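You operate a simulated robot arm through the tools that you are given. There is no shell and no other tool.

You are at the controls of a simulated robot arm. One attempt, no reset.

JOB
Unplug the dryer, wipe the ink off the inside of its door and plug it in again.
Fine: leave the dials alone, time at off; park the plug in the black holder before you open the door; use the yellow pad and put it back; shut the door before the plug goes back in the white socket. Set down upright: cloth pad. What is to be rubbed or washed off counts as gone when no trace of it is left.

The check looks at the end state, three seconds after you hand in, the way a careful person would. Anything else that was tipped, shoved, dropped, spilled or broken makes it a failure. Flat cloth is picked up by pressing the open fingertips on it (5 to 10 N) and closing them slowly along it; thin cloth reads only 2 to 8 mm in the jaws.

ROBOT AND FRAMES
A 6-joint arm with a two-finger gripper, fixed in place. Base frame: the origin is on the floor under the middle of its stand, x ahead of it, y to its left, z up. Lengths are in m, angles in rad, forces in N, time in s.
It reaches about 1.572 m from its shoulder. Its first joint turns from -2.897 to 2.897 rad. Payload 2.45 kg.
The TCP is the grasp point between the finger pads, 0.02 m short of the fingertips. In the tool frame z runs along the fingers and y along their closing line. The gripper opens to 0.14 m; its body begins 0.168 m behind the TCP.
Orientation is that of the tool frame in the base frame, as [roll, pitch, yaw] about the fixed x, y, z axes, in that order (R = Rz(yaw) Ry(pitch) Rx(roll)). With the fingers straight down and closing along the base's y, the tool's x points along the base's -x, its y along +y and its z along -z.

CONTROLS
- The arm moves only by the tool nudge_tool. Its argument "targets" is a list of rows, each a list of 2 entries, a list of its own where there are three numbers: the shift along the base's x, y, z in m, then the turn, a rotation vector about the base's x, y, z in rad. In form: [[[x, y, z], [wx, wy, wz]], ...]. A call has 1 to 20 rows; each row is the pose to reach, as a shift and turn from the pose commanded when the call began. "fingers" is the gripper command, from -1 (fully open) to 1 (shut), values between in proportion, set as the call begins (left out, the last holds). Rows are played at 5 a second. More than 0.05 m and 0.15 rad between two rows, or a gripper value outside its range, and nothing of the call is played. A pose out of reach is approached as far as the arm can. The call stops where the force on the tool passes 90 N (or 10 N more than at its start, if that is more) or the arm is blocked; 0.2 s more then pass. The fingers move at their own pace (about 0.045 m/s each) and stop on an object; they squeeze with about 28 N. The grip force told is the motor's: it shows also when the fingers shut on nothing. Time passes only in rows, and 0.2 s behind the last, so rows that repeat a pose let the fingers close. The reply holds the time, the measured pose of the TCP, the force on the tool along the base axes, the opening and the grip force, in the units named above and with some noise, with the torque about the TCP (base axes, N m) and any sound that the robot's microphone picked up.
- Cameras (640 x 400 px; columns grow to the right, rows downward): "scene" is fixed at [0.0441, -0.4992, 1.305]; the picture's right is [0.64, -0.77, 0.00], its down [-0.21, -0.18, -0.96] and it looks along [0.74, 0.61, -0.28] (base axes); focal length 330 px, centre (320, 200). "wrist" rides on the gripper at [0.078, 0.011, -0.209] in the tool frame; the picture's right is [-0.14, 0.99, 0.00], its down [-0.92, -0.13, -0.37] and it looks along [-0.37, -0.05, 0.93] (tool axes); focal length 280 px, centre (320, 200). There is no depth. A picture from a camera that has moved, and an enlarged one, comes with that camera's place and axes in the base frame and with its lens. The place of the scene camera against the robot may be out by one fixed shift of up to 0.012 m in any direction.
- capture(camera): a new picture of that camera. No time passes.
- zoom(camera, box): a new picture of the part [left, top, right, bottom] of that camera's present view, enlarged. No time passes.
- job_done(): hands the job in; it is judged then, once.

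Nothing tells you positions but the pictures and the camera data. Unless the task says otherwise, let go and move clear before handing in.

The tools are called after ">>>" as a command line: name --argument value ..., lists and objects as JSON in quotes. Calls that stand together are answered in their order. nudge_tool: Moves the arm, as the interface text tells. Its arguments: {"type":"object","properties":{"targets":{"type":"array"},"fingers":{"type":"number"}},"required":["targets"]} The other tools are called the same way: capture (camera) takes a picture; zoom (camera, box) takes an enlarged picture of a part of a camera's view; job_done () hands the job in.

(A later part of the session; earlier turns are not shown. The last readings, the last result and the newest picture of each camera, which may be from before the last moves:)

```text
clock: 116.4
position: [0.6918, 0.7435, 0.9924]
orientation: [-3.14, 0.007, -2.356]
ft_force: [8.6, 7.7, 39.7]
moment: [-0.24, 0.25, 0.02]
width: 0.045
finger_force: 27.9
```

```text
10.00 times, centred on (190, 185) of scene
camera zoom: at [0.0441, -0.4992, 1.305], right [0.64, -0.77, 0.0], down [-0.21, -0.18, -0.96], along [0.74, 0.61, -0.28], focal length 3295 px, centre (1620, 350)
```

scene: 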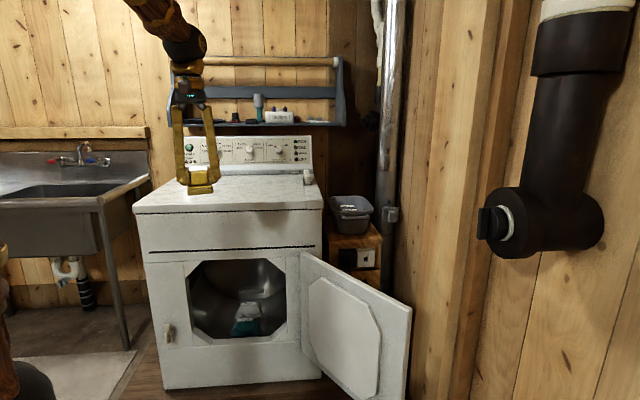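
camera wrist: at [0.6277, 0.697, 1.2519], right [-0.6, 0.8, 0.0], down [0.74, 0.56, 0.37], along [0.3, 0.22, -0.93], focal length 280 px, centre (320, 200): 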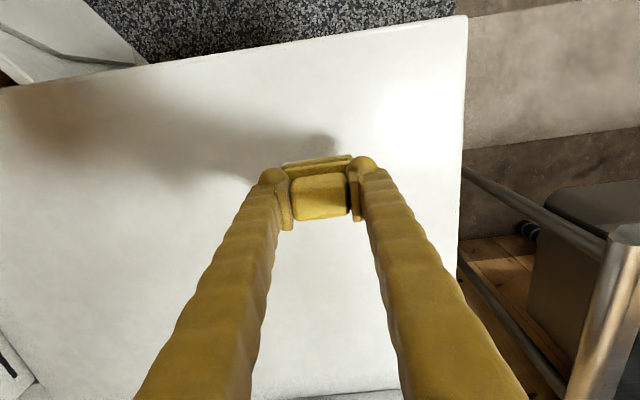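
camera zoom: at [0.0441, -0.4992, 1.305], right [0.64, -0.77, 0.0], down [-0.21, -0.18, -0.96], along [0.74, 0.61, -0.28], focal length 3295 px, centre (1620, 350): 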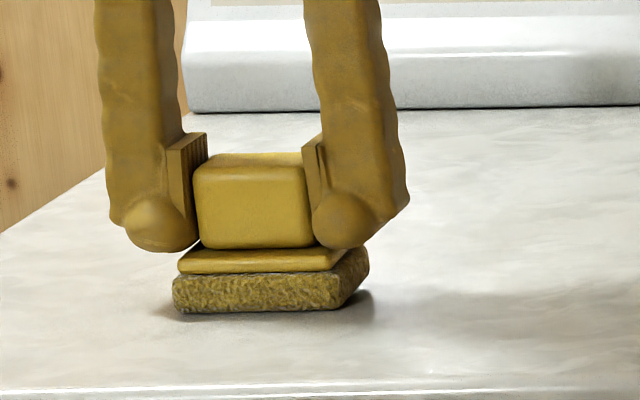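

It rests firmly on the dryer top. I relieve the pressure, open and lift off.

>>> nudge_tool --targets '[[[0, 0, 0.0015], [0, 0, 0]], [[0, 0, 0.002], [0, 0, 0]]]'

>>> nudge_tool --targets '[[[0, 0, 0], [0, 0, 0]], [[0, 0, 0], [0, 0, 0]], [[0, 0, 0], [0, 0, 0]], [[0, 0, 0], [0, 0, 0]]]' --fingers -0.2

>>> nudge_tool --targets '[[[0, 0, 0.02], [0, 0, 0]], [[0, 0, 0.05], [0, 0, 0]], [[0, 0, 0.09], [0, 0, 0]], [[0, 0, 0.13], [0, 0, 0]]]'

>>> zoom --camera "scene" --box '[160, 165, 220, 205]'

>>> capture --camera "wrist"

```text
clock: 117.0
position: [0.6921, 0.7433, 0.9924]
orientation: [-3.14, 0.0, -2.356]
ft_force: [3.6, 7.6, 27.1]
moment: [-0.05, 0.26, -0.04]
width: 0.0447
finger_force: 28.1
```

```text
clock: 118.0
position: [0.6911, 0.7425, 0.9919]
orientation: [-3.141, 0.002, -2.356]
ft_force: [-0.4, -1.0, -0.4]
moment: [-0.02, -0.01, -0.01]
width: 0.0842
finger_force: 0.0
```

```text
clock: 119.0
position: [0.6913, 0.7443, 1.121]
orientation: [-3.141, 0.001, -2.358]
ft_force: [0.1, -0.5, 0.8]
moment: [-0.01, 0.03, 0.03]
width: 0.0839
finger_force: 0.0
```

```text
10.00 times, centred on (190, 185) of scene
camera zoom: at [0.0441, -0.4992, 1.305], right [0.64, -0.77, 0.0], down [-0.21, -0.18, -0.96], along [0.74, 0.61, -0.28], focal length 3295 px, centre (1620, 350)
```

zoom: 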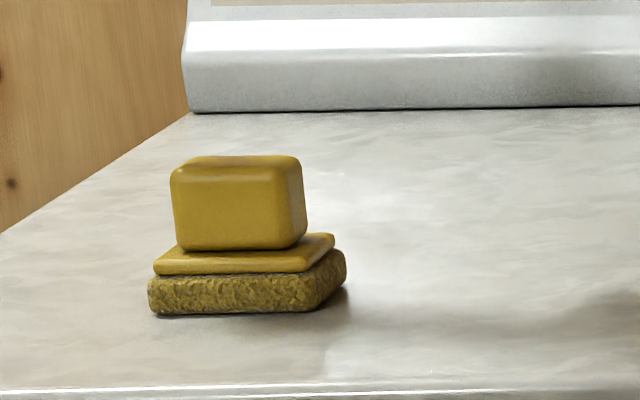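

```text
taken
camera wrist: at [0.6278, 0.6963, 1.3308], right [-0.6, 0.8, 0.0], down [0.74, 0.56, 0.37], along [0.29, 0.22, -0.93], focal length 280 px, centre (320, 200)
```

wrist: 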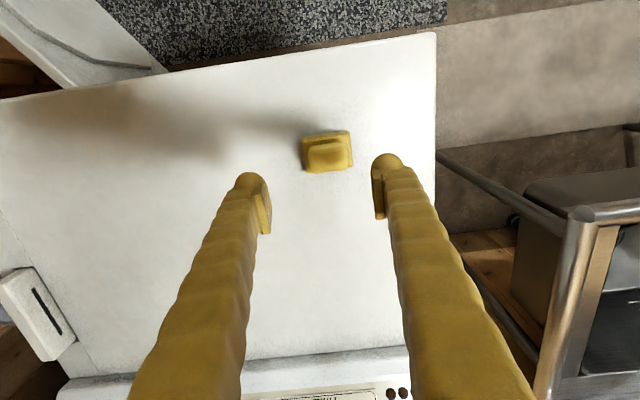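

The pad stands upright on the dryer top, within about 1 cm of its old place. Next I'll go behind the open door with closed fingers; first I travel over to a spot above it.

>>> nudge_tool --targets '[[[0.015, -0.041, 0], [0, 0, 0]], [[0.03, -0.082, 0], [0, 0, 0]], [[0.045, -0.123, 0], [0, 0, 0]], [[0.06, -0.164, 0], [0, 0, 0]], [[0.075, -0.205, 0], [0, 0, 0]], [[0.09, -0.246, 0], [0, 0, 0]], [[0.105, -0.287, 0], [0, 0, 0]], [[0.12, -0.328, 0], [0, 0, 0]], [[0.135, -0.369, 0], [0, 0, 0]], [[0.15, -0.41, 0], [0, 0, 0]], [[0.165, -0.451, 0], [0, 0, 0]], [[0.18, -0.492, 0], [0, 0, 0]], [[0.195, -0.533, 0], [0, 0, 0]], [[0.21, -0.574, 0], [0, 0, 0]], [[0.225, -0.615, 0], [0, 0, 0]], [[0.24, -0.656, 0], [0, 0, 0]], [[0.255, -0.697, 0], [0, 0, 0]], [[0.27, -0.738, 0], [0, 0, 0]]]' --fingers 1

>>> capture --camera "wrist"

>>> capture --camera "scene"

```text
clock: 122.8
position: [0.9626, 0.0056, 1.1222]
orientation: [-3.14, 0.003, -2.357]
ft_force: [-0.6, -0.5, 0.8]
moment: [-0.04, 0.02, 0.01]
width: 0.0
finger_force: 27.6
```

```text
taken
camera wrist: at [0.8981, -0.0425, 1.3311], right [-0.6, 0.8, 0.0], down [0.74, 0.56, 0.37], along [0.3, 0.22, -0.93], focal length 280 px, centre (320, 200)
```

wrist: 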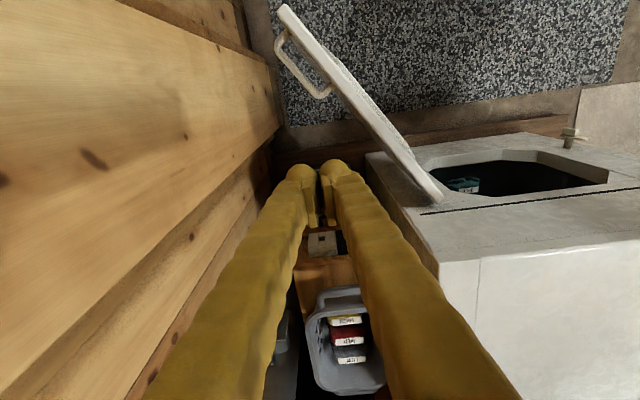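

```text
taken
```

scene: 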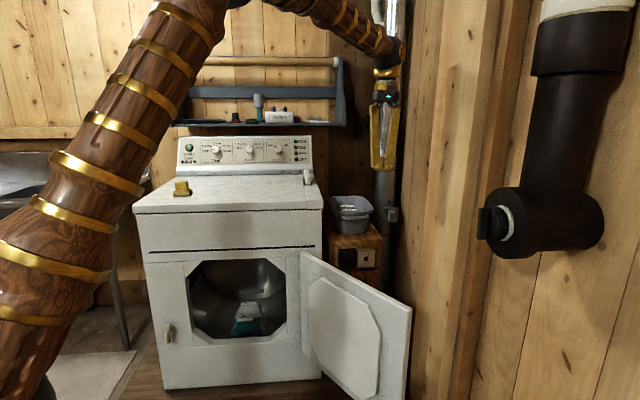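

The closed fingers hang behind the door, clear of its handle and the cart. I lower them straight down.

>>> nudge_tool --targets '[[[0, 0, -0.045], [0, 0, 0]], [[0, 0, -0.09], [0, 0, 0]], [[0, 0, -0.135], [0, 0, 0]], [[0, 0, -0.18], [0, 0, 0]], [[0, 0, -0.225], [0, 0, 0]], [[0, 0, -0.27], [0, 0, 0]], [[0, 0, -0.315], [0, 0, 0]], [[0, 0, -0.36], [0, 0, 0]]]'

>>> capture --camera "wrist"

>>> capture --camera "scene"

```text
clock: 124.6
position: [0.9636, 0.0058, 0.7645]
orientation: [-3.139, 0.001, -2.357]
ft_force: [0.1, -0.2, -0.1]
moment: [-0.01, 0.02, 0.01]
width: 0.0001
finger_force: 28.4
```

```text
taken
camera wrist: at [0.8989, -0.042, 0.9735], right [-0.6, 0.8, 0.0], down [0.74, 0.56, 0.37], along [0.3, 0.22, -0.93], focal length 280 px, centre (320, 200)
```

wrist: 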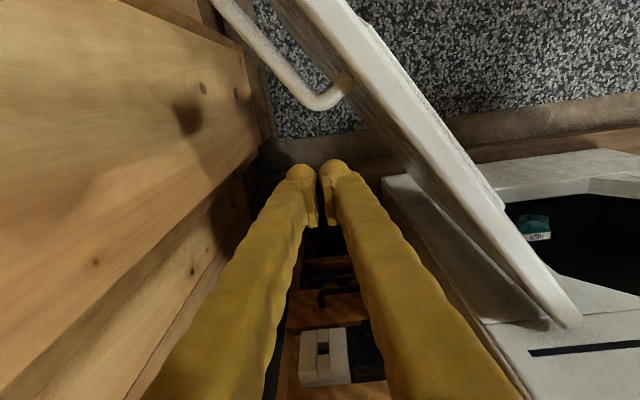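

```text
taken
```

scene: 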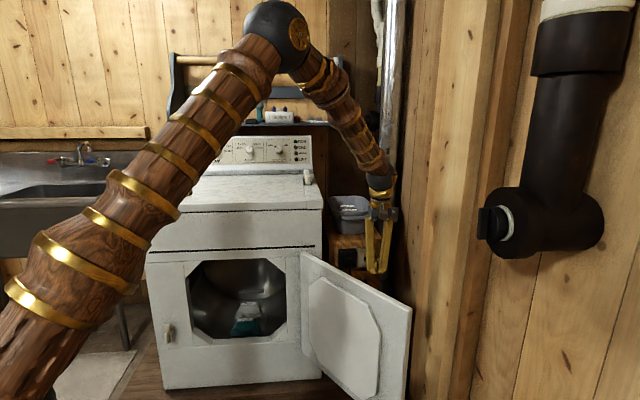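

Clear of handle and cart. I lower to pushing height and start swinging the door back.

>>> nudge_tool --targets '[[[0, 0, -0.035], [0, 0, 0]], [[0, 0, -0.07], [0, 0, 0]], [[0, 0, -0.1], [0, 0, 0]], [[-0.027, 0.0045, -0.1], [0, 0, 0]], [[-0.054, 0.0091, -0.1], [0, 0, 0]], [[-0.0697, 0.01, -0.1], [0, 0, 0]], [[-0.0856, 0.011, -0.1], [0, 0, 0]], [[-0.1013, 0.0136, -0.1], [0, 0, 0]], [[-0.117, 0.0162, -0.1], [0, 0, 0]], [[-0.1323, 0.0204, -0.1], [0, 0, 0]], [[-0.1476, 0.0247, -0.1], [0, 0, 0]]]'

>>> capture --camera "wrist"

>>> capture --camera "scene"

```text
clock: 127.0
position: [0.8141, 0.0305, 0.6626]
orientation: [-3.141, 0.003, -2.356]
ft_force: [0.9, 0.4, -1.0]
moment: [0.02, -0.04, 0.01]
width: 0.0
finger_force: 28.0
```

```text
taken
camera wrist: at [0.7493, -0.0171, 0.8724], right [-0.6, 0.8, 0.0], down [0.74, 0.56, 0.37], along [0.3, 0.22, -0.93], focal length 280 px, centre (320, 200)
```

wrist: 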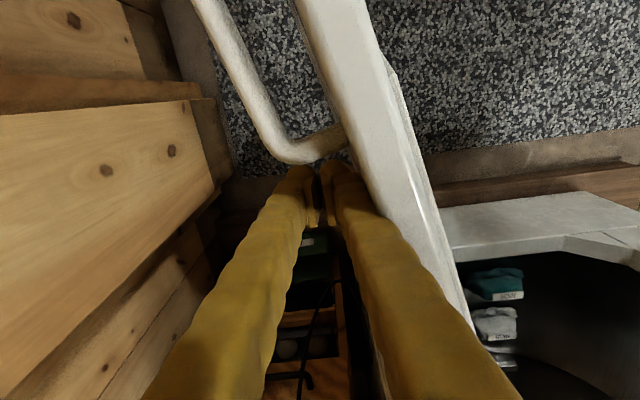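

```text
taken
```

scene: 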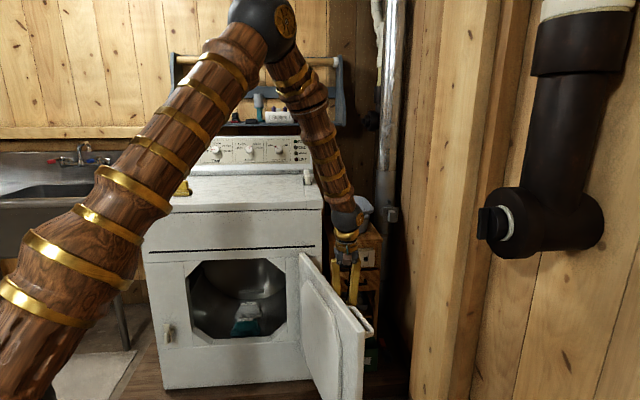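

The door swings back steadily (about 108°). I continue pushing it along its arc to 60°.

>>> nudge_tool --targets '[[[-0.0147, 0.0058, 0], [0, 0, 0]], [[-0.0295, 0.0117, 0], [0, 0, 0]], [[-0.0436, 0.019, 0], [0, 0, 0]], [[-0.0577, 0.0262, 0], [0, 0, 0]], [[-0.0709, 0.035, 0], [0, 0, 0]], [[-0.0842, 0.0438, 0], [0, 0, 0]], [[-0.0965, 0.0539, 0], [0, 0, 0]], [[-0.1088, 0.0639, 0], [0, 0, 0]], [[-0.1199, 0.0753, 0], [0, 0, 0]], [[-0.131, 0.0866, 0], [0, 0, 0]], [[-0.1409, 0.099, 0], [0, 0, 0]], [[-0.1508, 0.1114, 0], [0, 0, 0]], [[-0.1593, 0.1248, 0], [0, 0, 0]], [[-0.1679, 0.1382, 0], [0, 0, 0]], [[-0.1749, 0.1524, 0], [0, 0, 0]], [[-0.182, 0.1666, 0], [0, 0, 0]]]'

>>> capture --camera "wrist"

>>> capture --camera "scene"

```text
clock: 130.4
position: [0.6317, 0.1959, 0.6631]
orientation: [-3.14, 0.002, -2.36]
ft_force: [0.0, 0.8, -1.0]
moment: [0.0, -0.01, -0.03]
width: 0.0
finger_force: 27.8
```

```text
taken
camera wrist: at [0.5671, 0.1481, 0.8715], right [-0.6, 0.8, 0.0], down [0.74, 0.56, 0.37], along [0.3, 0.22, -0.93], focal length 280 px, centre (320, 200)
```

wrist: 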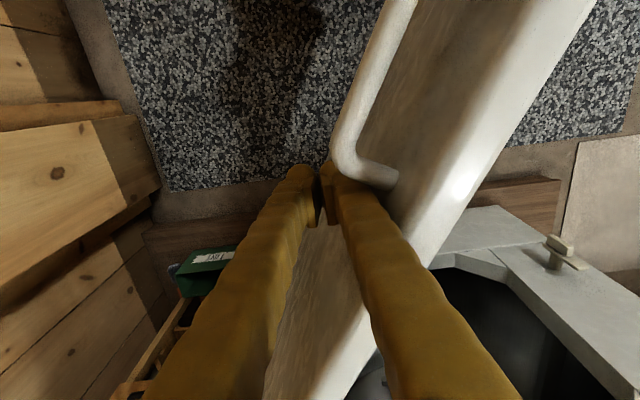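

```text
taken
```

scene: 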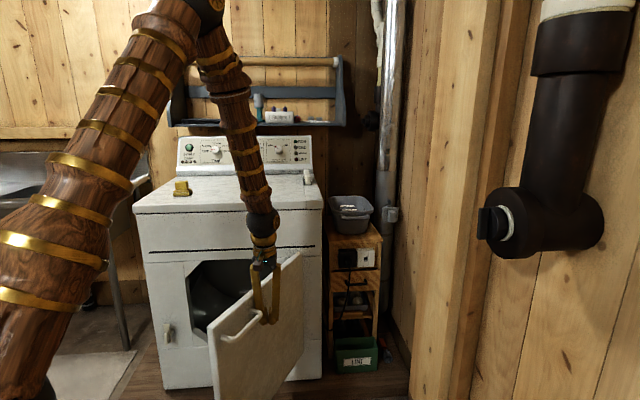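

The door is at about 58°. I shift slightly away from the handle's foot and continue to about 18°.

>>> nudge_tool --targets '[[[0.0242, 0.0065, 0], [0, 0, 0]], [[0.0185, 0.02, 0], [0, 0, 0]], [[0.0135, 0.0336, 0], [0, 0, 0]], [[0.0093, 0.0477, 0], [0, 0, 0]], [[0.0058, 0.0618, 0], [0, 0, 0]], [[0.003, 0.0762, 0], [0, 0, 0]], [[0.0011, 0.0907, 0], [0, 0, 0]], [[-0.0001, 0.1051, 0], [0, 0, 0]], [[-0.0005, 0.1197, 0], [0, 0, 0]], [[-0.0002, 0.1343, 0], [0, 0, 0]], [[0.0008, 0.1488, 0], [0, 0, 0]], [[0.0026, 0.1633, 0], [0, 0, 0]], [[0.0053, 0.1777, 0], [0, 0, 0]], [[0.0086, 0.1918, 0], [0, 0, 0]], [[0.0126, 0.2059, 0], [0, 0, 0]]]'

>>> capture --camera "wrist"

>>> capture --camera "scene"

```text
clock: 133.6
position: [0.6463, 0.404, 0.6636]
orientation: [-3.14, 0.002, -2.355]
ft_force: [-0.2, -0.2, -0.2]
moment: [-0.01, 0.05, 0.02]
width: 0.0
finger_force: 28.0
```

```text
taken
camera wrist: at [0.581, 0.3569, 0.8722], right [-0.6, 0.8, 0.0], down [0.74, 0.56, 0.37], along [0.3, 0.22, -0.93], focal length 280 px, centre (320, 200)
```

wrist: 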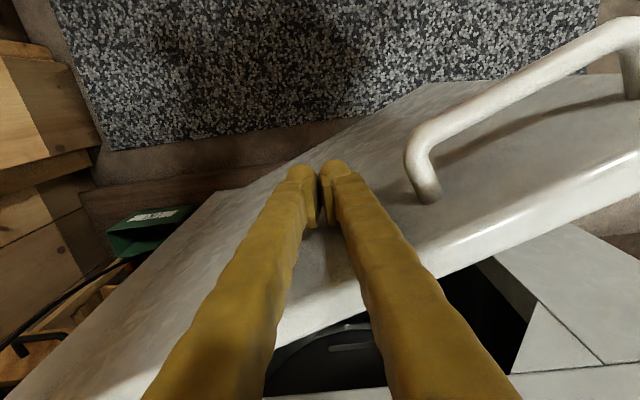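

```text
taken
```

scene: 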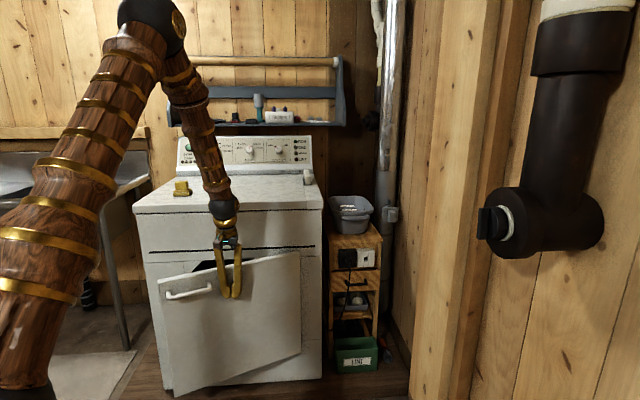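

The door is at about 20°. I push it nearly shut, slowly.

>>> nudge_tool --targets '[[[0.0048, 0.0137, 0], [0, 0, 0]], [[0.0104, 0.0272, 0], [0, 0, 0]], [[0.0166, 0.0405, 0], [0, 0, 0]], [[0.0235, 0.0533, 0], [0, 0, 0]], [[0.0235, 0.0533, 0], [0, 0, 0]]]'

>>> capture --camera "wrist"

>>> zoom --camera "scene" --box '[130, 180, 330, 390]'

```text
clock: 134.8
position: [0.6682, 0.4564, 0.6627]
orientation: [-3.142, 0.0, -2.357]
ft_force: [-0.1, 0.6, 0.5]
moment: [-0.01, 0.0, 0.0]
width: 0.0
finger_force: 28.3
```

```text
taken
camera wrist: at [0.6037, 0.4091, 0.8716], right [-0.6, 0.8, 0.0], down [0.74, 0.56, 0.37], along [0.3, 0.22, -0.93], focal length 280 px, centre (320, 200)
```

wrist: 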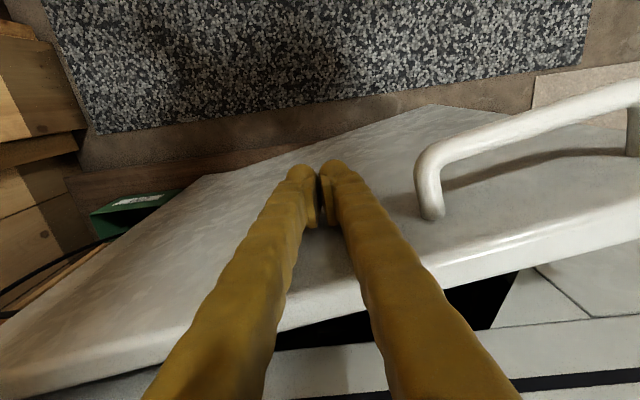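

```text
1.90 times, centred on (230, 285) of scene
camera zoom: at [0.0441, -0.4992, 1.305], right [0.64, -0.77, 0.0], down [-0.21, -0.18, -0.96], along [0.74, 0.61, -0.28], focal length 628 px, centre (491, 38)
```

zoom: 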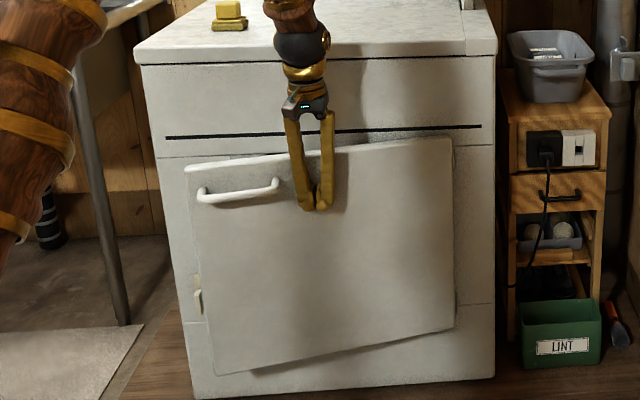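

The door is at about 10°. To keep the gripper body off the dryer's front, I'll do the last bit by pushing on the handle bar instead; I back off and move in front of it.

>>> nudge_tool --targets '[[[-0.0271, -0.0271, 0], [0, 0, 0]], [[-0.0541, -0.0541, 0], [0, 0, 0]], [[-0.0826, -0.0327, 0], [0, 0, 0]], [[-0.1111, -0.0112, 0], [0, 0, 0]], [[-0.1396, 0.0102, 0], [0, 0, 0]], [[-0.1681, 0.0316, 0], [0, 0, 0]]]'

>>> capture --camera "wrist"

>>> zoom --camera "scene" --box '[130, 180, 330, 390]'

```text
clock: 136.2
position: [0.5013, 0.4858, 0.6631]
orientation: [-3.14, 0.001, -2.357]
ft_force: [-0.5, 0.4, -0.5]
moment: [-0.01, 0.0, 0.04]
width: 0.0
finger_force: 28.0
```

```text
taken
camera wrist: at [0.4369, 0.4382, 0.8724], right [-0.6, 0.8, 0.0], down [0.74, 0.56, 0.37], along [0.3, 0.22, -0.93], focal length 280 px, centre (320, 200)
```

wrist: 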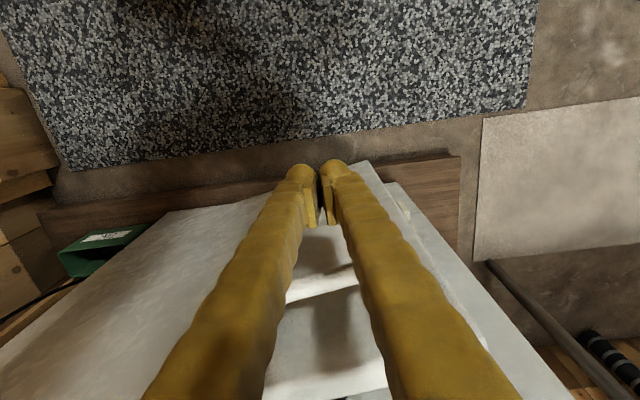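

```text
1.90 times, centred on (230, 285) of scene
camera zoom: at [0.0441, -0.4992, 1.305], right [0.64, -0.77, 0.0], down [-0.21, -0.18, -0.96], along [0.74, 0.61, -0.28], focal length 628 px, centre (491, 38)
```

zoom: 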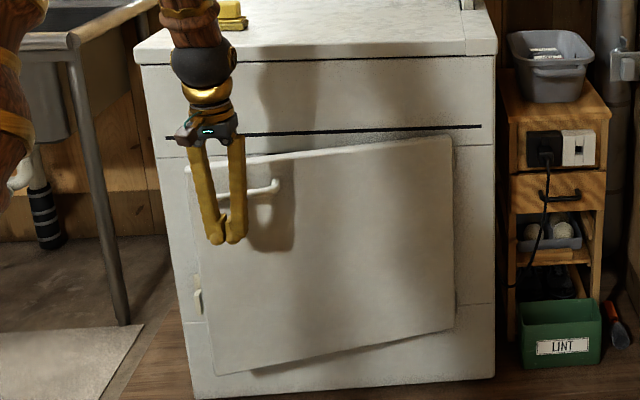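

The fingers are in front of the handle. I push forward gently along v.

>>> nudge_tool --targets '[[[0.0085, 0.0085, 0], [0, 0, 0]], [[0.017, 0.017, 0], [0, 0, 0]], [[0.0255, 0.0255, 0], [0, 0, 0]], [[0.0339, 0.0339, 0], [0, 0, 0]], [[0.0424, 0.0424, 0], [0, 0, 0]], [[0.0509, 0.0509, 0], [0, 0, 0]], [[0.0594, 0.0594, 0], [0, 0, 0]], [[0.0679, 0.0679, 0], [0, 0, 0]]]'

>>> capture --camera "wrist"

>>> zoom --camera "scene" --box '[130, 180, 330, 390]'

```text
clock: 138.0
position: [0.5671, 0.5553, 0.6621]
orientation: [3.141, 0.001, -2.356]
ft_force: [0.2, 0.2, 0.2]
moment: [0.01, 0.02, -0.04]
width: 0.0
finger_force: 27.8
```

```text
taken
camera wrist: at [0.5033, 0.5073, 0.8715], right [-0.6, 0.8, 0.0], down [0.74, 0.56, 0.37], along [0.3, 0.22, -0.93], focal length 280 px, centre (320, 200)
```

wrist: 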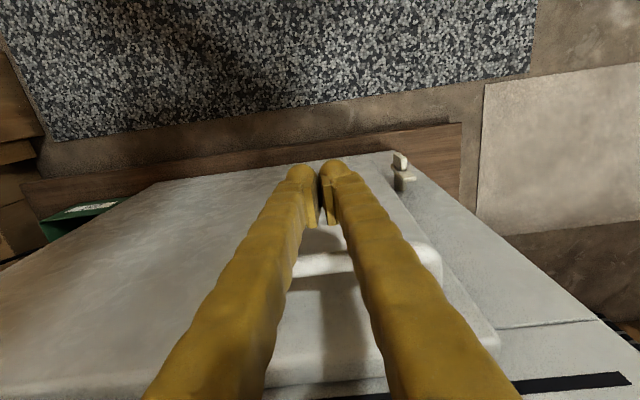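

```text
1.90 times, centred on (230, 285) of scene
camera zoom: at [0.0441, -0.4992, 1.305], right [0.64, -0.77, 0.0], down [-0.21, -0.18, -0.96], along [0.74, 0.61, -0.28], focal length 628 px, centre (491, 38)
```

zoom: 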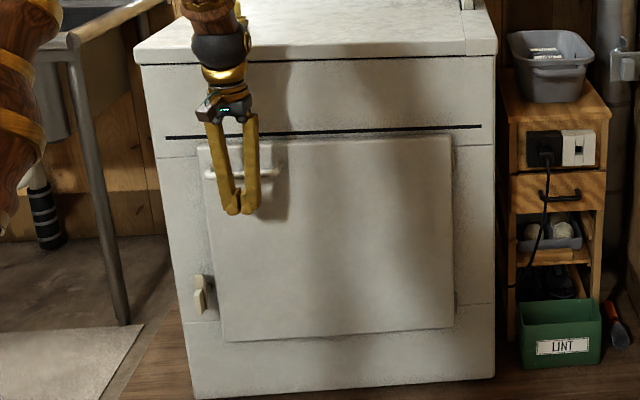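

The door looks shut or nearly so. I push a little more until I feel it seat.

>>> nudge_tool --targets '[[[0.0035, 0.0035, 0], [0, 0, 0]], [[0.0071, 0.0071, 0], [0, 0, 0]]]'

>>> nudge_tool --targets '[[[0.0021, 0.0021, 0], [0, 0, 0]], [[0.0042, 0.0042, 0], [0, 0, 0]]]'

>>> nudge_tool --targets '[[[0.0021, 0.0021, 0], [0, 0, 0]], [[0.0042, 0.0042, 0], [0, 0, 0]]]'

```text
clock: 138.6
position: [0.576, 0.5621, 0.6633]
orientation: [-3.141, 0.001, -2.356]
ft_force: [0.0, 0.5, 0.3]
moment: [-0.01, 0.0, -0.02]
width: 0.0
finger_force: 28.0
```

```text
clock: 139.2
position: [0.5793, 0.5662, 0.6625]
orientation: [-3.14, 0.002, -2.356]
ft_force: [0.5, -0.7, -0.5]
moment: [0.02, 0.0, -0.01]
width: 0.0
finger_force: 27.4
```

```text
clock: 139.9
position: [0.5792, 0.566, 0.6614]
orientation: [-3.14, -0.008, -2.355]
ft_force: [-5.9, -6.3, 3.6]
moment: [0.3, -0.26, 0.07]
width: 0.0063
finger_force: 29.4
stopped in row 2: the force on the tool passed its limit at 95 N (the readings are from after the stop); the commanded pose is now the measured one
```

It met a hard stop at v≈0.81: the door should be shut. I back off and check the door's seams.

>>> nudge_tool --targets '[[[-0.0141, -0.0141, 0], [0, 0, 0]], [[-0.0424, -0.0424, 0], [0, 0, 0]], [[-0.0707, -0.0707, 0], [0, 0, 0]], [[-0.099, -0.099, 0], [0, 0, 0]]]'

>>> capture --camera "scene"

>>> zoom --camera "scene" --box '[130, 230, 340, 390]'

>>> capture --camera "wrist"

```text
clock: 140.9
position: [0.4806, 0.4686, 0.6619]
orientation: [-3.139, -0.005, -2.357]
ft_force: [0.3, 0.8, -0.2]
moment: [0.01, 0.0, -0.04]
width: 0.0002
finger_force: 28.5
```

```text
taken
```

scene: 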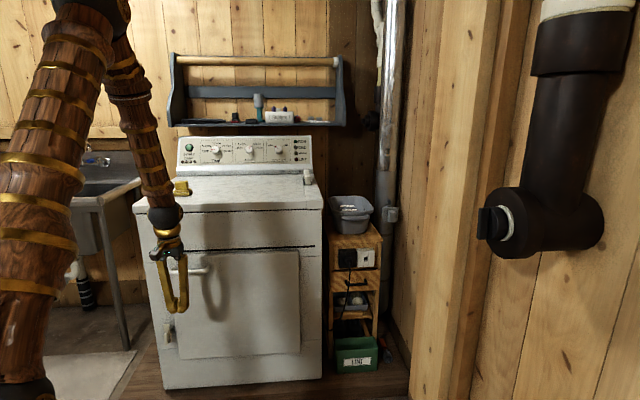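

```text
2.50 times, centred on (235, 310) of scene
camera zoom: at [0.0441, -0.4992, 1.305], right [0.64, -0.77, 0.0], down [-0.21, -0.18, -0.96], along [0.74, 0.61, -0.28], focal length 824 px, centre (532, -75)
```

zoom: 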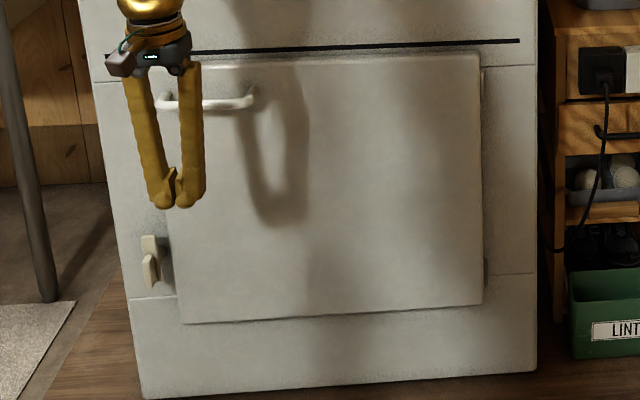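

```text
taken
camera wrist: at [0.4172, 0.4223, 0.8722], right [-0.6, 0.8, 0.0], down [0.74, 0.56, 0.36], along [0.29, 0.22, -0.93], focal length 280 px, centre (320, 200)
```

wrist: 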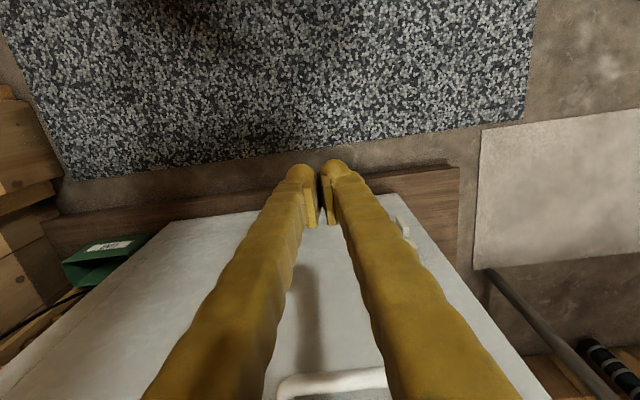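

I compare the door's left edge and corner with the very first picture at the same enlargement.

>>> zoom --camera "scene" --box '[150, 310, 200, 360]'

>>> zoom --camera "scene" --box '[280, 240, 330, 370]'

```text
8.00 times, centred on (175, 335) of scene
camera zoom: at [0.0441, -0.4992, 1.305], right [0.64, -0.77, 0.0], down [-0.21, -0.18, -0.96], along [0.74, 0.61, -0.28], focal length 2636 px, centre (1480, -880)
```

zoom: 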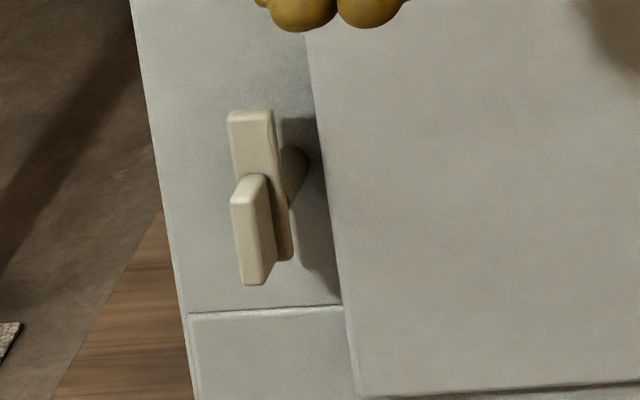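

```text
3.08 times, centred on (305, 305) of scene
camera zoom: at [0.0441, -0.4992, 1.305], right [0.64, -0.77, 0.0], down [-0.21, -0.18, -0.96], along [0.74, 0.61, -0.28], focal length 1014 px, centre (366, -123)
```

zoom: 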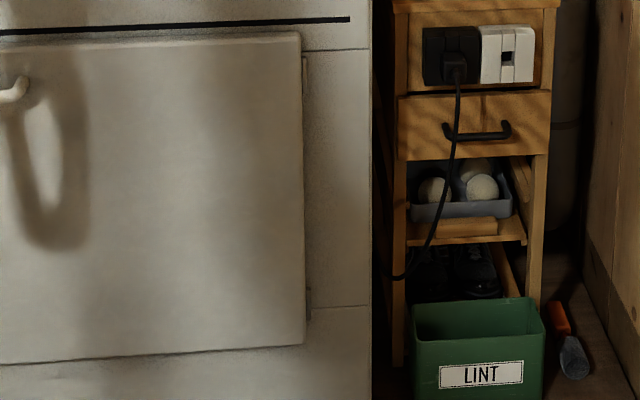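

The door edge, corner and latch match the first picture exactly, so the door is shut. Now for the plug: I rise and turn the gripper back to the orientation used for unplugging.

>>> nudge_tool --targets '[[[0.0106, -0.0148, 0.0379], [0, 0, -0.1]], [[0.0212, -0.0296, 0.0759], [0, 0, -0.2]], [[0.0319, -0.0444, 0.1138], [0, 0, -0.3]], [[0.0425, -0.0592, 0.1518], [0, 0, -0.4]], [[0.0531, -0.0741, 0.1897], [0, 0, -0.5]], [[0.0637, -0.0889, 0.2276], [0, 0, -0.6]], [[0.0744, -0.1037, 0.2656], [0, 0, -0.7]], [[0.085, -0.1185, 0.3035], [0, 0, -0.8]], [[0.0956, -0.1333, 0.3414], [0, 0, -0.9]], [[0.1062, -0.1481, 0.3794], [0, 0, -1.0]], [[0.1169, -0.1629, 0.4173], [0, 0, -1.1]], [[0.1275, -0.1778, 0.4553], [0, 0, -1.2]], [[0.1381, -0.1926, 0.4932], [0, 0, -1.3]], [[0.1487, -0.2074, 0.5311], [0, 0, -1.4]], [[0.1594, -0.2222, 0.5691], [0, 0, -1.5]], [[0.17, -0.237, 0.607], [0, 0, -1.6]]]' --fingers -0.4

>>> nudge_tool --targets '[[[0, 0, 0], [0, 0, -0.1402]], [[0, 0, 0], [0, 0, -0.2803]], [[0, 0, 0], [0, 0, -0.4205]], [[0, 0, 0], [0, 0, -0.5607]], [[0, 0, 0], [0, 0, -0.7009]], [[0, 0, 0], [0, 0, -0.841]], [[0, 0, 0], [0, 0, -0.9812]], [[0, 0, 0], [0, 0, -1.1214]], [[0, 0, 0], [0, 0, -1.2615]], [[0, 0, 0], [0, 0, -1.4017]], [[0, 0, 0], [0, 0, -1.5416]]]'

>>> capture --camera "wrist"

```text
clock: 144.3
position: [0.6508, 0.23, 1.27]
orientation: [-3.138, -0.009, 2.325]
ft_force: [-0.1, 0.4, 0.2]
moment: [0.0, -0.03, -0.01]
width: 0.0982
finger_force: 0.0
```

```text
clock: 146.7
position: [0.6519, 0.2309, 1.2708]
orientation: [-3.14, -0.007, 0.782]
ft_force: [0.6, -0.6, 0.7]
moment: [0.0, -0.01, -0.06]
width: 0.0979
finger_force: 0.0
```

```text
taken
camera wrist: at [0.7128, 0.2769, 1.4794], right [0.6, -0.8, 0.0], down [-0.74, -0.56, 0.36], along [-0.29, -0.22, -0.93], focal length 280 px, centre (320, 200)
```

wrist: 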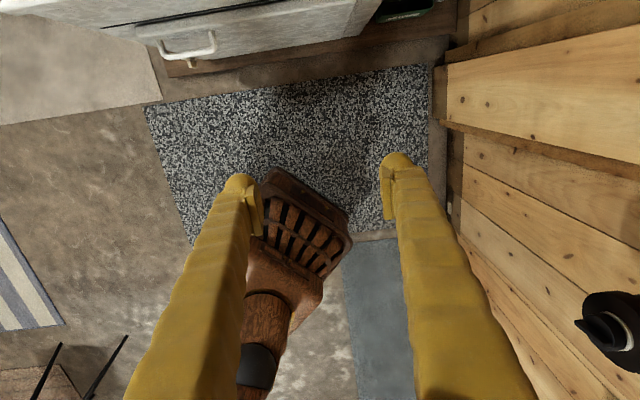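

The orientation is back to the unplugging one (before tilting). I tilt forward to level and move in front of the cart as before.

>>> nudge_tool --targets '[[[0.015, -0.0156, -0.0228], [0.0788, -0.0792, 0]], [[0.0301, -0.0311, -0.0456], [0.1576, -0.1584, 0]], [[0.0451, -0.0467, -0.0684], [0.2364, -0.2376, 0]], [[0.0602, -0.0623, -0.0912], [0.3151, -0.3169, 0]], [[0.0752, -0.0779, -0.114], [0.3939, -0.3961, 0]], [[0.0902, -0.0934, -0.1367], [0.4727, -0.4753, 0]], [[0.1053, -0.109, -0.1595], [0.5515, -0.5545, 0]], [[0.1203, -0.1246, -0.1823], [0.6303, -0.6337, 0]], [[0.1354, -0.1401, -0.2051], [0.7091, -0.7129, 0]], [[0.1504, -0.1557, -0.2279], [0.7879, -0.7921, 0]], [[0.1654, -0.1713, -0.2507], [0.8666, -0.8714, 0]], [[0.1805, -0.1868, -0.2735], [0.9454, -0.9506, 0]], [[0.1955, -0.2024, -0.2963], [1.0242, -1.0298, 0]], [[0.2106, -0.218, -0.319], [1.103, -1.109, 0]]]'

>>> capture --camera "wrist"

>>> capture --camera "scene"

```text
clock: 149.7
position: [0.862, 0.0125, 0.9524]
orientation: [0.778, -1.567, -3.135]
ft_force: [-0.6, 0.1, -0.5]
moment: [-0.01, -0.04, 0.03]
width: 0.098
finger_force: 0.1
```

```text
taken
camera wrist: at [0.7195, -0.1425, 1.0289], right [0.7, -0.7, -0.13], down [-0.35, -0.17, -0.92], along [0.62, 0.69, -0.36], focal length 280 px, centre (320, 200)
```

wrist: 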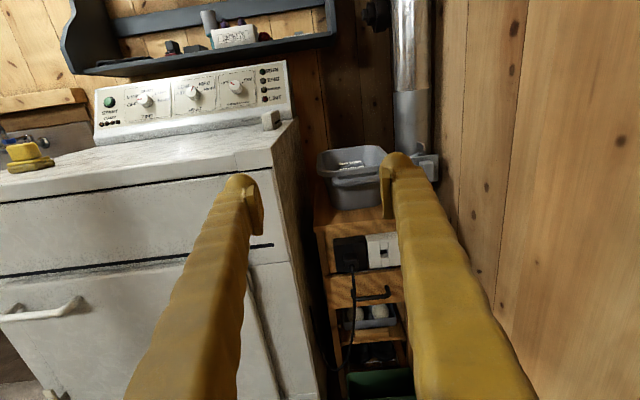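

```text
taken
```

scene: 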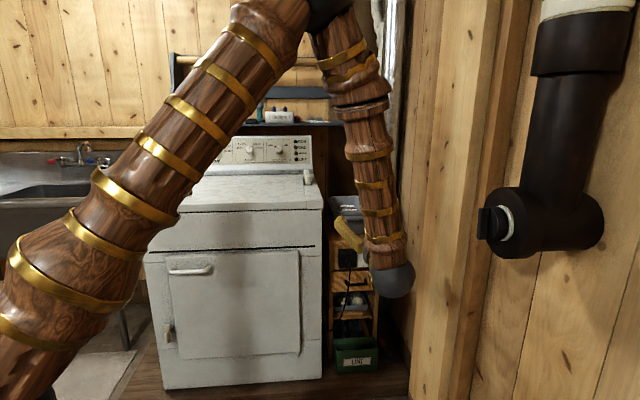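

Same pose as before. I move down to in front of the parked plug.

>>> nudge_tool --targets '[[[0.019, 0.0141, -0.0338], [0, 0, 0]], [[0.038, 0.0282, -0.0677], [0, 0, 0]], [[0.057, 0.0424, -0.1015], [0, 0, 0]], [[0.076, 0.0565, -0.1353], [0, 0, 0]], [[0.095, 0.0706, -0.1692], [0, 0, 0]], [[0.114, 0.0847, -0.203], [0, 0, 0]], [[0.133, 0.0989, -0.2368], [0, 0, 0]], [[0.152, 0.113, -0.2707], [0, 0, 0]], [[0.171, 0.1271, -0.3045], [0, 0, 0]], [[0.171, 0.1271, -0.3045], [0, 0, 0]]]'

>>> capture --camera "wrist"

>>> zoom --camera "wrist" --box '[230, 100, 430, 240]'

```text
clock: 151.9
position: [1.033, 0.1394, 0.6445]
orientation: [1.108, -1.57, 2.816]
ft_force: [0.1, -0.3, 0.3]
moment: [-0.02, -0.02, -0.01]
width: 0.0979
finger_force: 0.1
```

```text
taken
camera wrist: at [0.8913, -0.0153, 0.7229], right [0.7, -0.7, -0.14], down [-0.35, -0.17, -0.92], along [0.62, 0.69, -0.36], focal length 280 px, centre (320, 200)
```

wrist: 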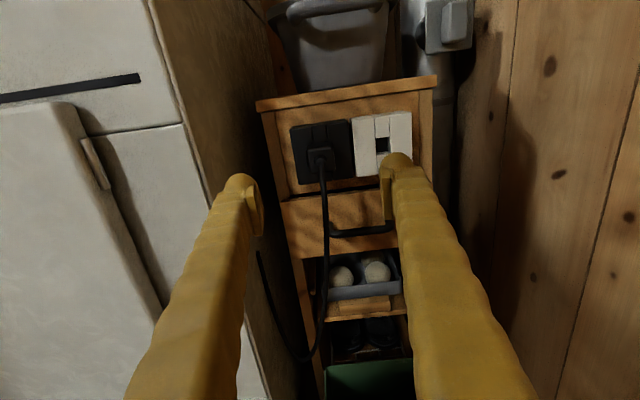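

```text
2.86 times, centred on (330, 170) of wrist
camera zoom: at [0.8913, -0.0153, 0.7229], right [0.7, -0.7, -0.14], down [-0.35, -0.17, -0.92], along [0.62, 0.69, -0.36], focal length 801 px, centre (291, 286)
```

zoom: 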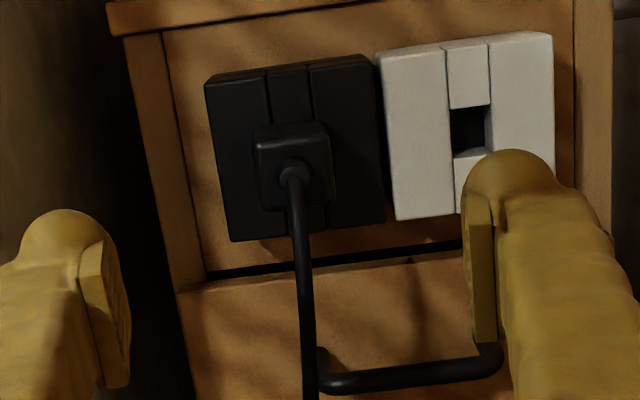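

The plug is where I parked it. I advance to the recorded grasp position around it.

>>> nudge_tool --targets '[[[0.025, 0.025, 0.0015], [0, 0, 0]], [[0.05, 0.05, 0.003], [0, 0, 0]], [[0.068, 0.068, 0.003], [0, 0, 0]], [[0.08, 0.08, 0.003], [0, 0, 0]], [[0.0848, 0.085, 0.003], [0, 0, 0]], [[0.0848, 0.085, 0.003], [0, 0, 0]]]'

>>> zoom --camera "wrist" --box '[200, 80, 440, 250]'

```text
clock: 153.3
position: [1.117, 0.224, 0.651]
orientation: [0.986, -1.569, 2.939]
ft_force: [0.1, 0.2, -0.6]
moment: [0.0, 0.02, -0.01]
width: 0.0982
finger_force: 0.1
```

```text
2.35 times, centred on (320, 165) of wrist
camera zoom: at [0.9761, 0.0689, 0.728], right [0.7, -0.7, -0.14], down [-0.35, -0.17, -0.92], along [0.62, 0.69, -0.36], focal length 660 px, centre (320, 282)
```

zoom: 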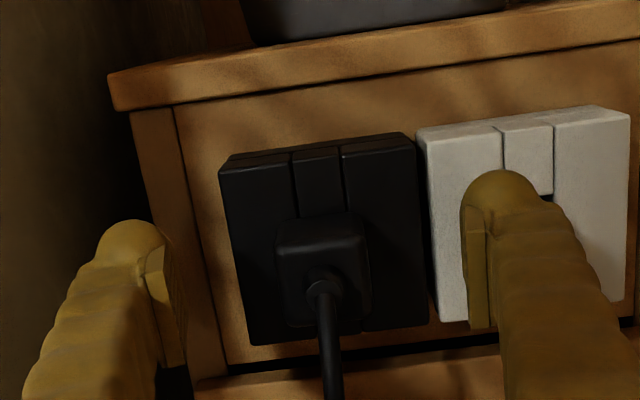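

The plug sits about 4 mm lower relative to the fingers than when I first gripped it, so I lower by that, then close.

>>> nudge_tool --targets '[[[0.0007, -0.0007, -0.002], [0, 0, 0]], [[0.0007, -0.0007, -0.004], [0, 0, 0]], [[0.0007, -0.0007, -0.004], [0, 0, 0]]]'

>>> nudge_tool --targets '[[[0, 0, 0], [0, 0, 0]], [[0, 0, 0], [0, 0, 0]], [[0, 0, 0], [0, 0, 0]], [[0, 0, 0], [0, 0, 0]], [[0, 0, 0], [0, 0, 0]], [[0, 0, 0], [0, 0, 0]], [[0, 0, 0], [0, 0, 0]]]' --fingers 1

>>> zoom --camera "wrist" --box '[200, 80, 440, 250]'

```text
clock: 154.1
position: [1.117, 0.2247, 0.6458]
orientation: [1.068, -1.57, 2.857]
ft_force: [-0.2, -0.1, 0.7]
moment: [0.0, 0.01, 0.0]
width: 0.098
finger_force: 0.1
```

```text
clock: 155.7
position: [1.1177, 0.225, 0.645]
orientation: [1.08, -1.57, 2.846]
ft_force: [-3.7, 3.0, 0.9]
moment: [0.1, 0.07, 0.13]
width: 0.0325
finger_force: 27.2
```

```text
2.35 times, centred on (320, 165) of wrist
camera zoom: at [0.9767, 0.0686, 0.7239], right [0.7, -0.7, -0.14], down [-0.35, -0.17, -0.92], along [0.62, 0.69, -0.36], focal length 660 px, centre (320, 282)
```

zoom: 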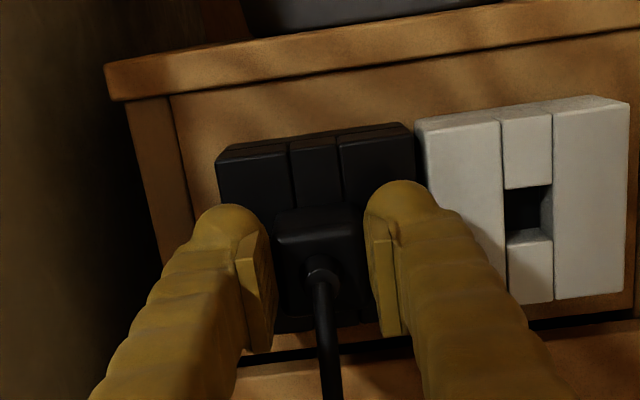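

The plug is gripped as before. I pull it out of the holder, 6 cm straight back.

>>> nudge_tool --targets '[[[-0.0035, -0.0035, 0], [0, 0, 0]], [[-0.0071, -0.0071, 0], [0, 0, 0]], [[-0.0106, -0.0106, 0], [0, 0, 0]], [[-0.0141, -0.0141, 0], [0, 0, 0]], [[-0.0212, -0.0212, 0], [0, 0, 0]], [[-0.0283, -0.0283, 0], [0, 0, 0]], [[-0.0354, -0.0354, 0], [0, 0, 0]], [[-0.0424, -0.0424, 0], [0, 0, 0]]]'

>>> nudge_tool --targets '[[[0.0146, -0.0146, 0.0003], [0, 0, 0]], [[0.0291, -0.0291, 0.0003], [0, 0, 0]], [[0.0437, -0.0437, 0.0003], [0, 0, 0]], [[0.0583, -0.0583, 0.0003], [0, 0, 0]], [[0.0583, -0.0583, 0.0003], [0, 0, 0]]]'

>>> capture --camera "wrist"

>>> zoom --camera "wrist" --box '[265, 110, 365, 215]'

```text
clock: 157.5
position: [1.0749, 0.181, 0.6448]
orientation: [0.826, -1.57, 3.102]
ft_force: [-0.8, 0.6, 0.2]
moment: [-0.02, -0.02, 0.02]
width: 0.0325
finger_force: 28.2
```

```text
clock: 158.7
position: [1.1347, 0.1242, 0.6442]
orientation: [0.973, -1.568, 2.956]
ft_force: [-0.5, 0.4, -0.3]
moment: [-0.05, 0.02, -0.01]
width: 0.0325
finger_force: 28.3
```

```text
taken
camera wrist: at [0.9933, -0.0323, 0.7226], right [0.7, -0.7, -0.14], down [-0.35, -0.17, -0.92], along [0.62, 0.69, -0.36], focal length 280 px, centre (320, 200)
```

wrist: 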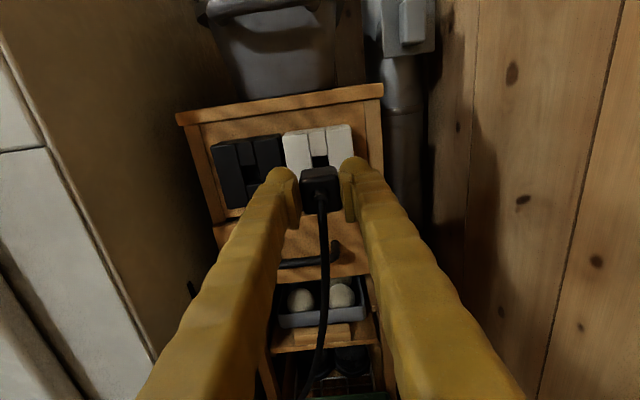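

```text
3.81 times, centred on (315, 162) of wrist
camera zoom: at [0.9933, -0.0323, 0.7226], right [0.7, -0.7, -0.14], down [-0.35, -0.17, -0.92], along [0.62, 0.69, -0.36], focal length 1068 px, centre (339, 343)
```

zoom: 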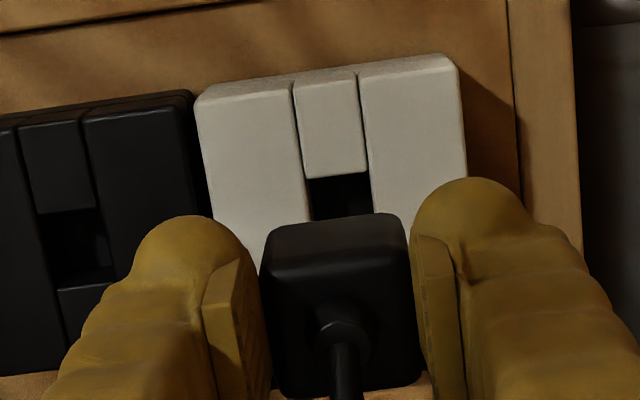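

The white hole appears within about 1 mm of its reference position relative to the plug. I start inserting, first 3 cm.

>>> nudge_tool --targets '[[[-0.0004, 0.0004, 0], [0, 0, 0]], [[0.0067, 0.0075, 0], [0, 0, 0]], [[0.0137, 0.0145, 0], [0, 0, 0]], [[0.0208, 0.0216, 0], [0, 0, 0]]]'

>>> zoom --camera "wrist" --box '[265, 110, 365, 215]'

```text
clock: 159.7
position: [1.1547, 0.1456, 0.6451]
orientation: [0.985, -1.569, 2.943]
ft_force: [-0.1, -0.5, -0.1]
moment: [0.0, 0.01, 0.05]
width: 0.0329
finger_force: 28.2
```

```text
3.81 times, centred on (315, 162) of wrist
camera zoom: at [1.0138, -0.0097, 0.7231], right [0.7, -0.7, -0.14], down [-0.35, -0.17, -0.92], along [0.62, 0.69, -0.36], focal length 1068 px, centre (339, 343)
```

zoom: 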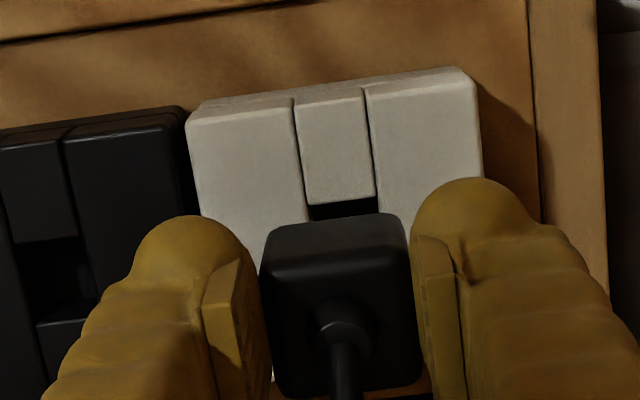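

Well aligned, no contact yet. I push the remaining 3 cm slowly.

>>> nudge_tool --targets '[[[0.0035, 0.0035, 0], [0, 0, 0]], [[0.0071, 0.0071, 0], [0, 0, 0]], [[0.0106, 0.0106, 0], [0, 0, 0]], [[0.0141, 0.0141, 0], [0, 0, 0]], [[0.0177, 0.0177, 0], [0, 0, 0]], [[0.0205, 0.0205, 0], [0, 0, 0]], [[0.0212, 0.0212, 0], [0, 0, 0]]]'

>>> zoom --camera "wrist" --box '[265, 110, 365, 215]'

```text
clock: 161.3
position: [1.1765, 0.1666, 0.6452]
orientation: [1.435, -1.569, 2.492]
ft_force: [-10.0, -1.6, 0.1]
moment: [-0.01, 0.16, 0.16]
width: 0.0327
finger_force: 27.7
```

```text
3.81 times, centred on (315, 162) of wrist
camera zoom: at [1.0347, 0.0107, 0.7234], right [0.7, -0.7, -0.14], down [-0.35, -0.17, -0.92], along [0.62, 0.69, -0.36], focal length 1068 px, centre (339, 343)
```

zoom: 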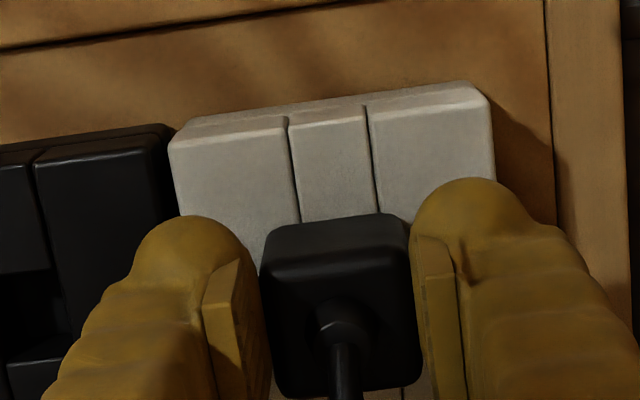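

The plug has gone in to its original depth with about 8 N resistance. I push a couple of millimetres more to be sure it's seated.

>>> nudge_tool --targets '[[[0.0007, 0.0007, 0], [0, 0, 0]], [[0.0014, 0.0014, 0], [0, 0, 0]], [[0.0018, 0.0018, 0], [0, 0, 0]]]'

>>> zoom --camera "wrist" --box '[265, 110, 365, 215]'

```text
clock: 162.1
position: [1.1765, 0.1673, 0.6449]
orientation: [1.201, -1.569, 2.722]
ft_force: [-41.0, -26.8, 4.3]
moment: [0.09, 0.03, 0.23]
width: 0.0326
finger_force: 27.9
```

```text
3.81 times, centred on (315, 162) of wrist
camera zoom: at [1.0357, 0.012, 0.7231], right [0.7, -0.7, -0.14], down [-0.35, -0.17, -0.92], along [0.62, 0.69, -0.36], focal length 1068 px, centre (339, 343)
```

zoom: 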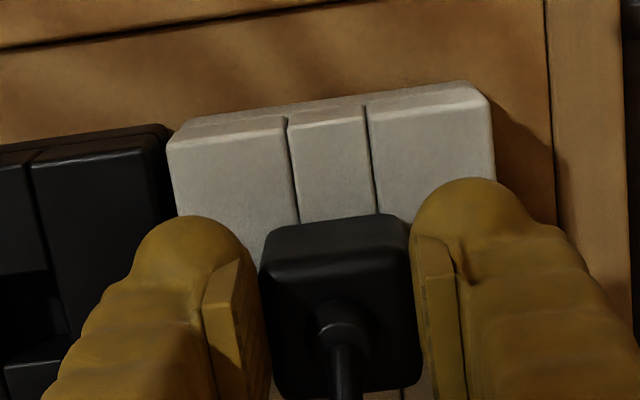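

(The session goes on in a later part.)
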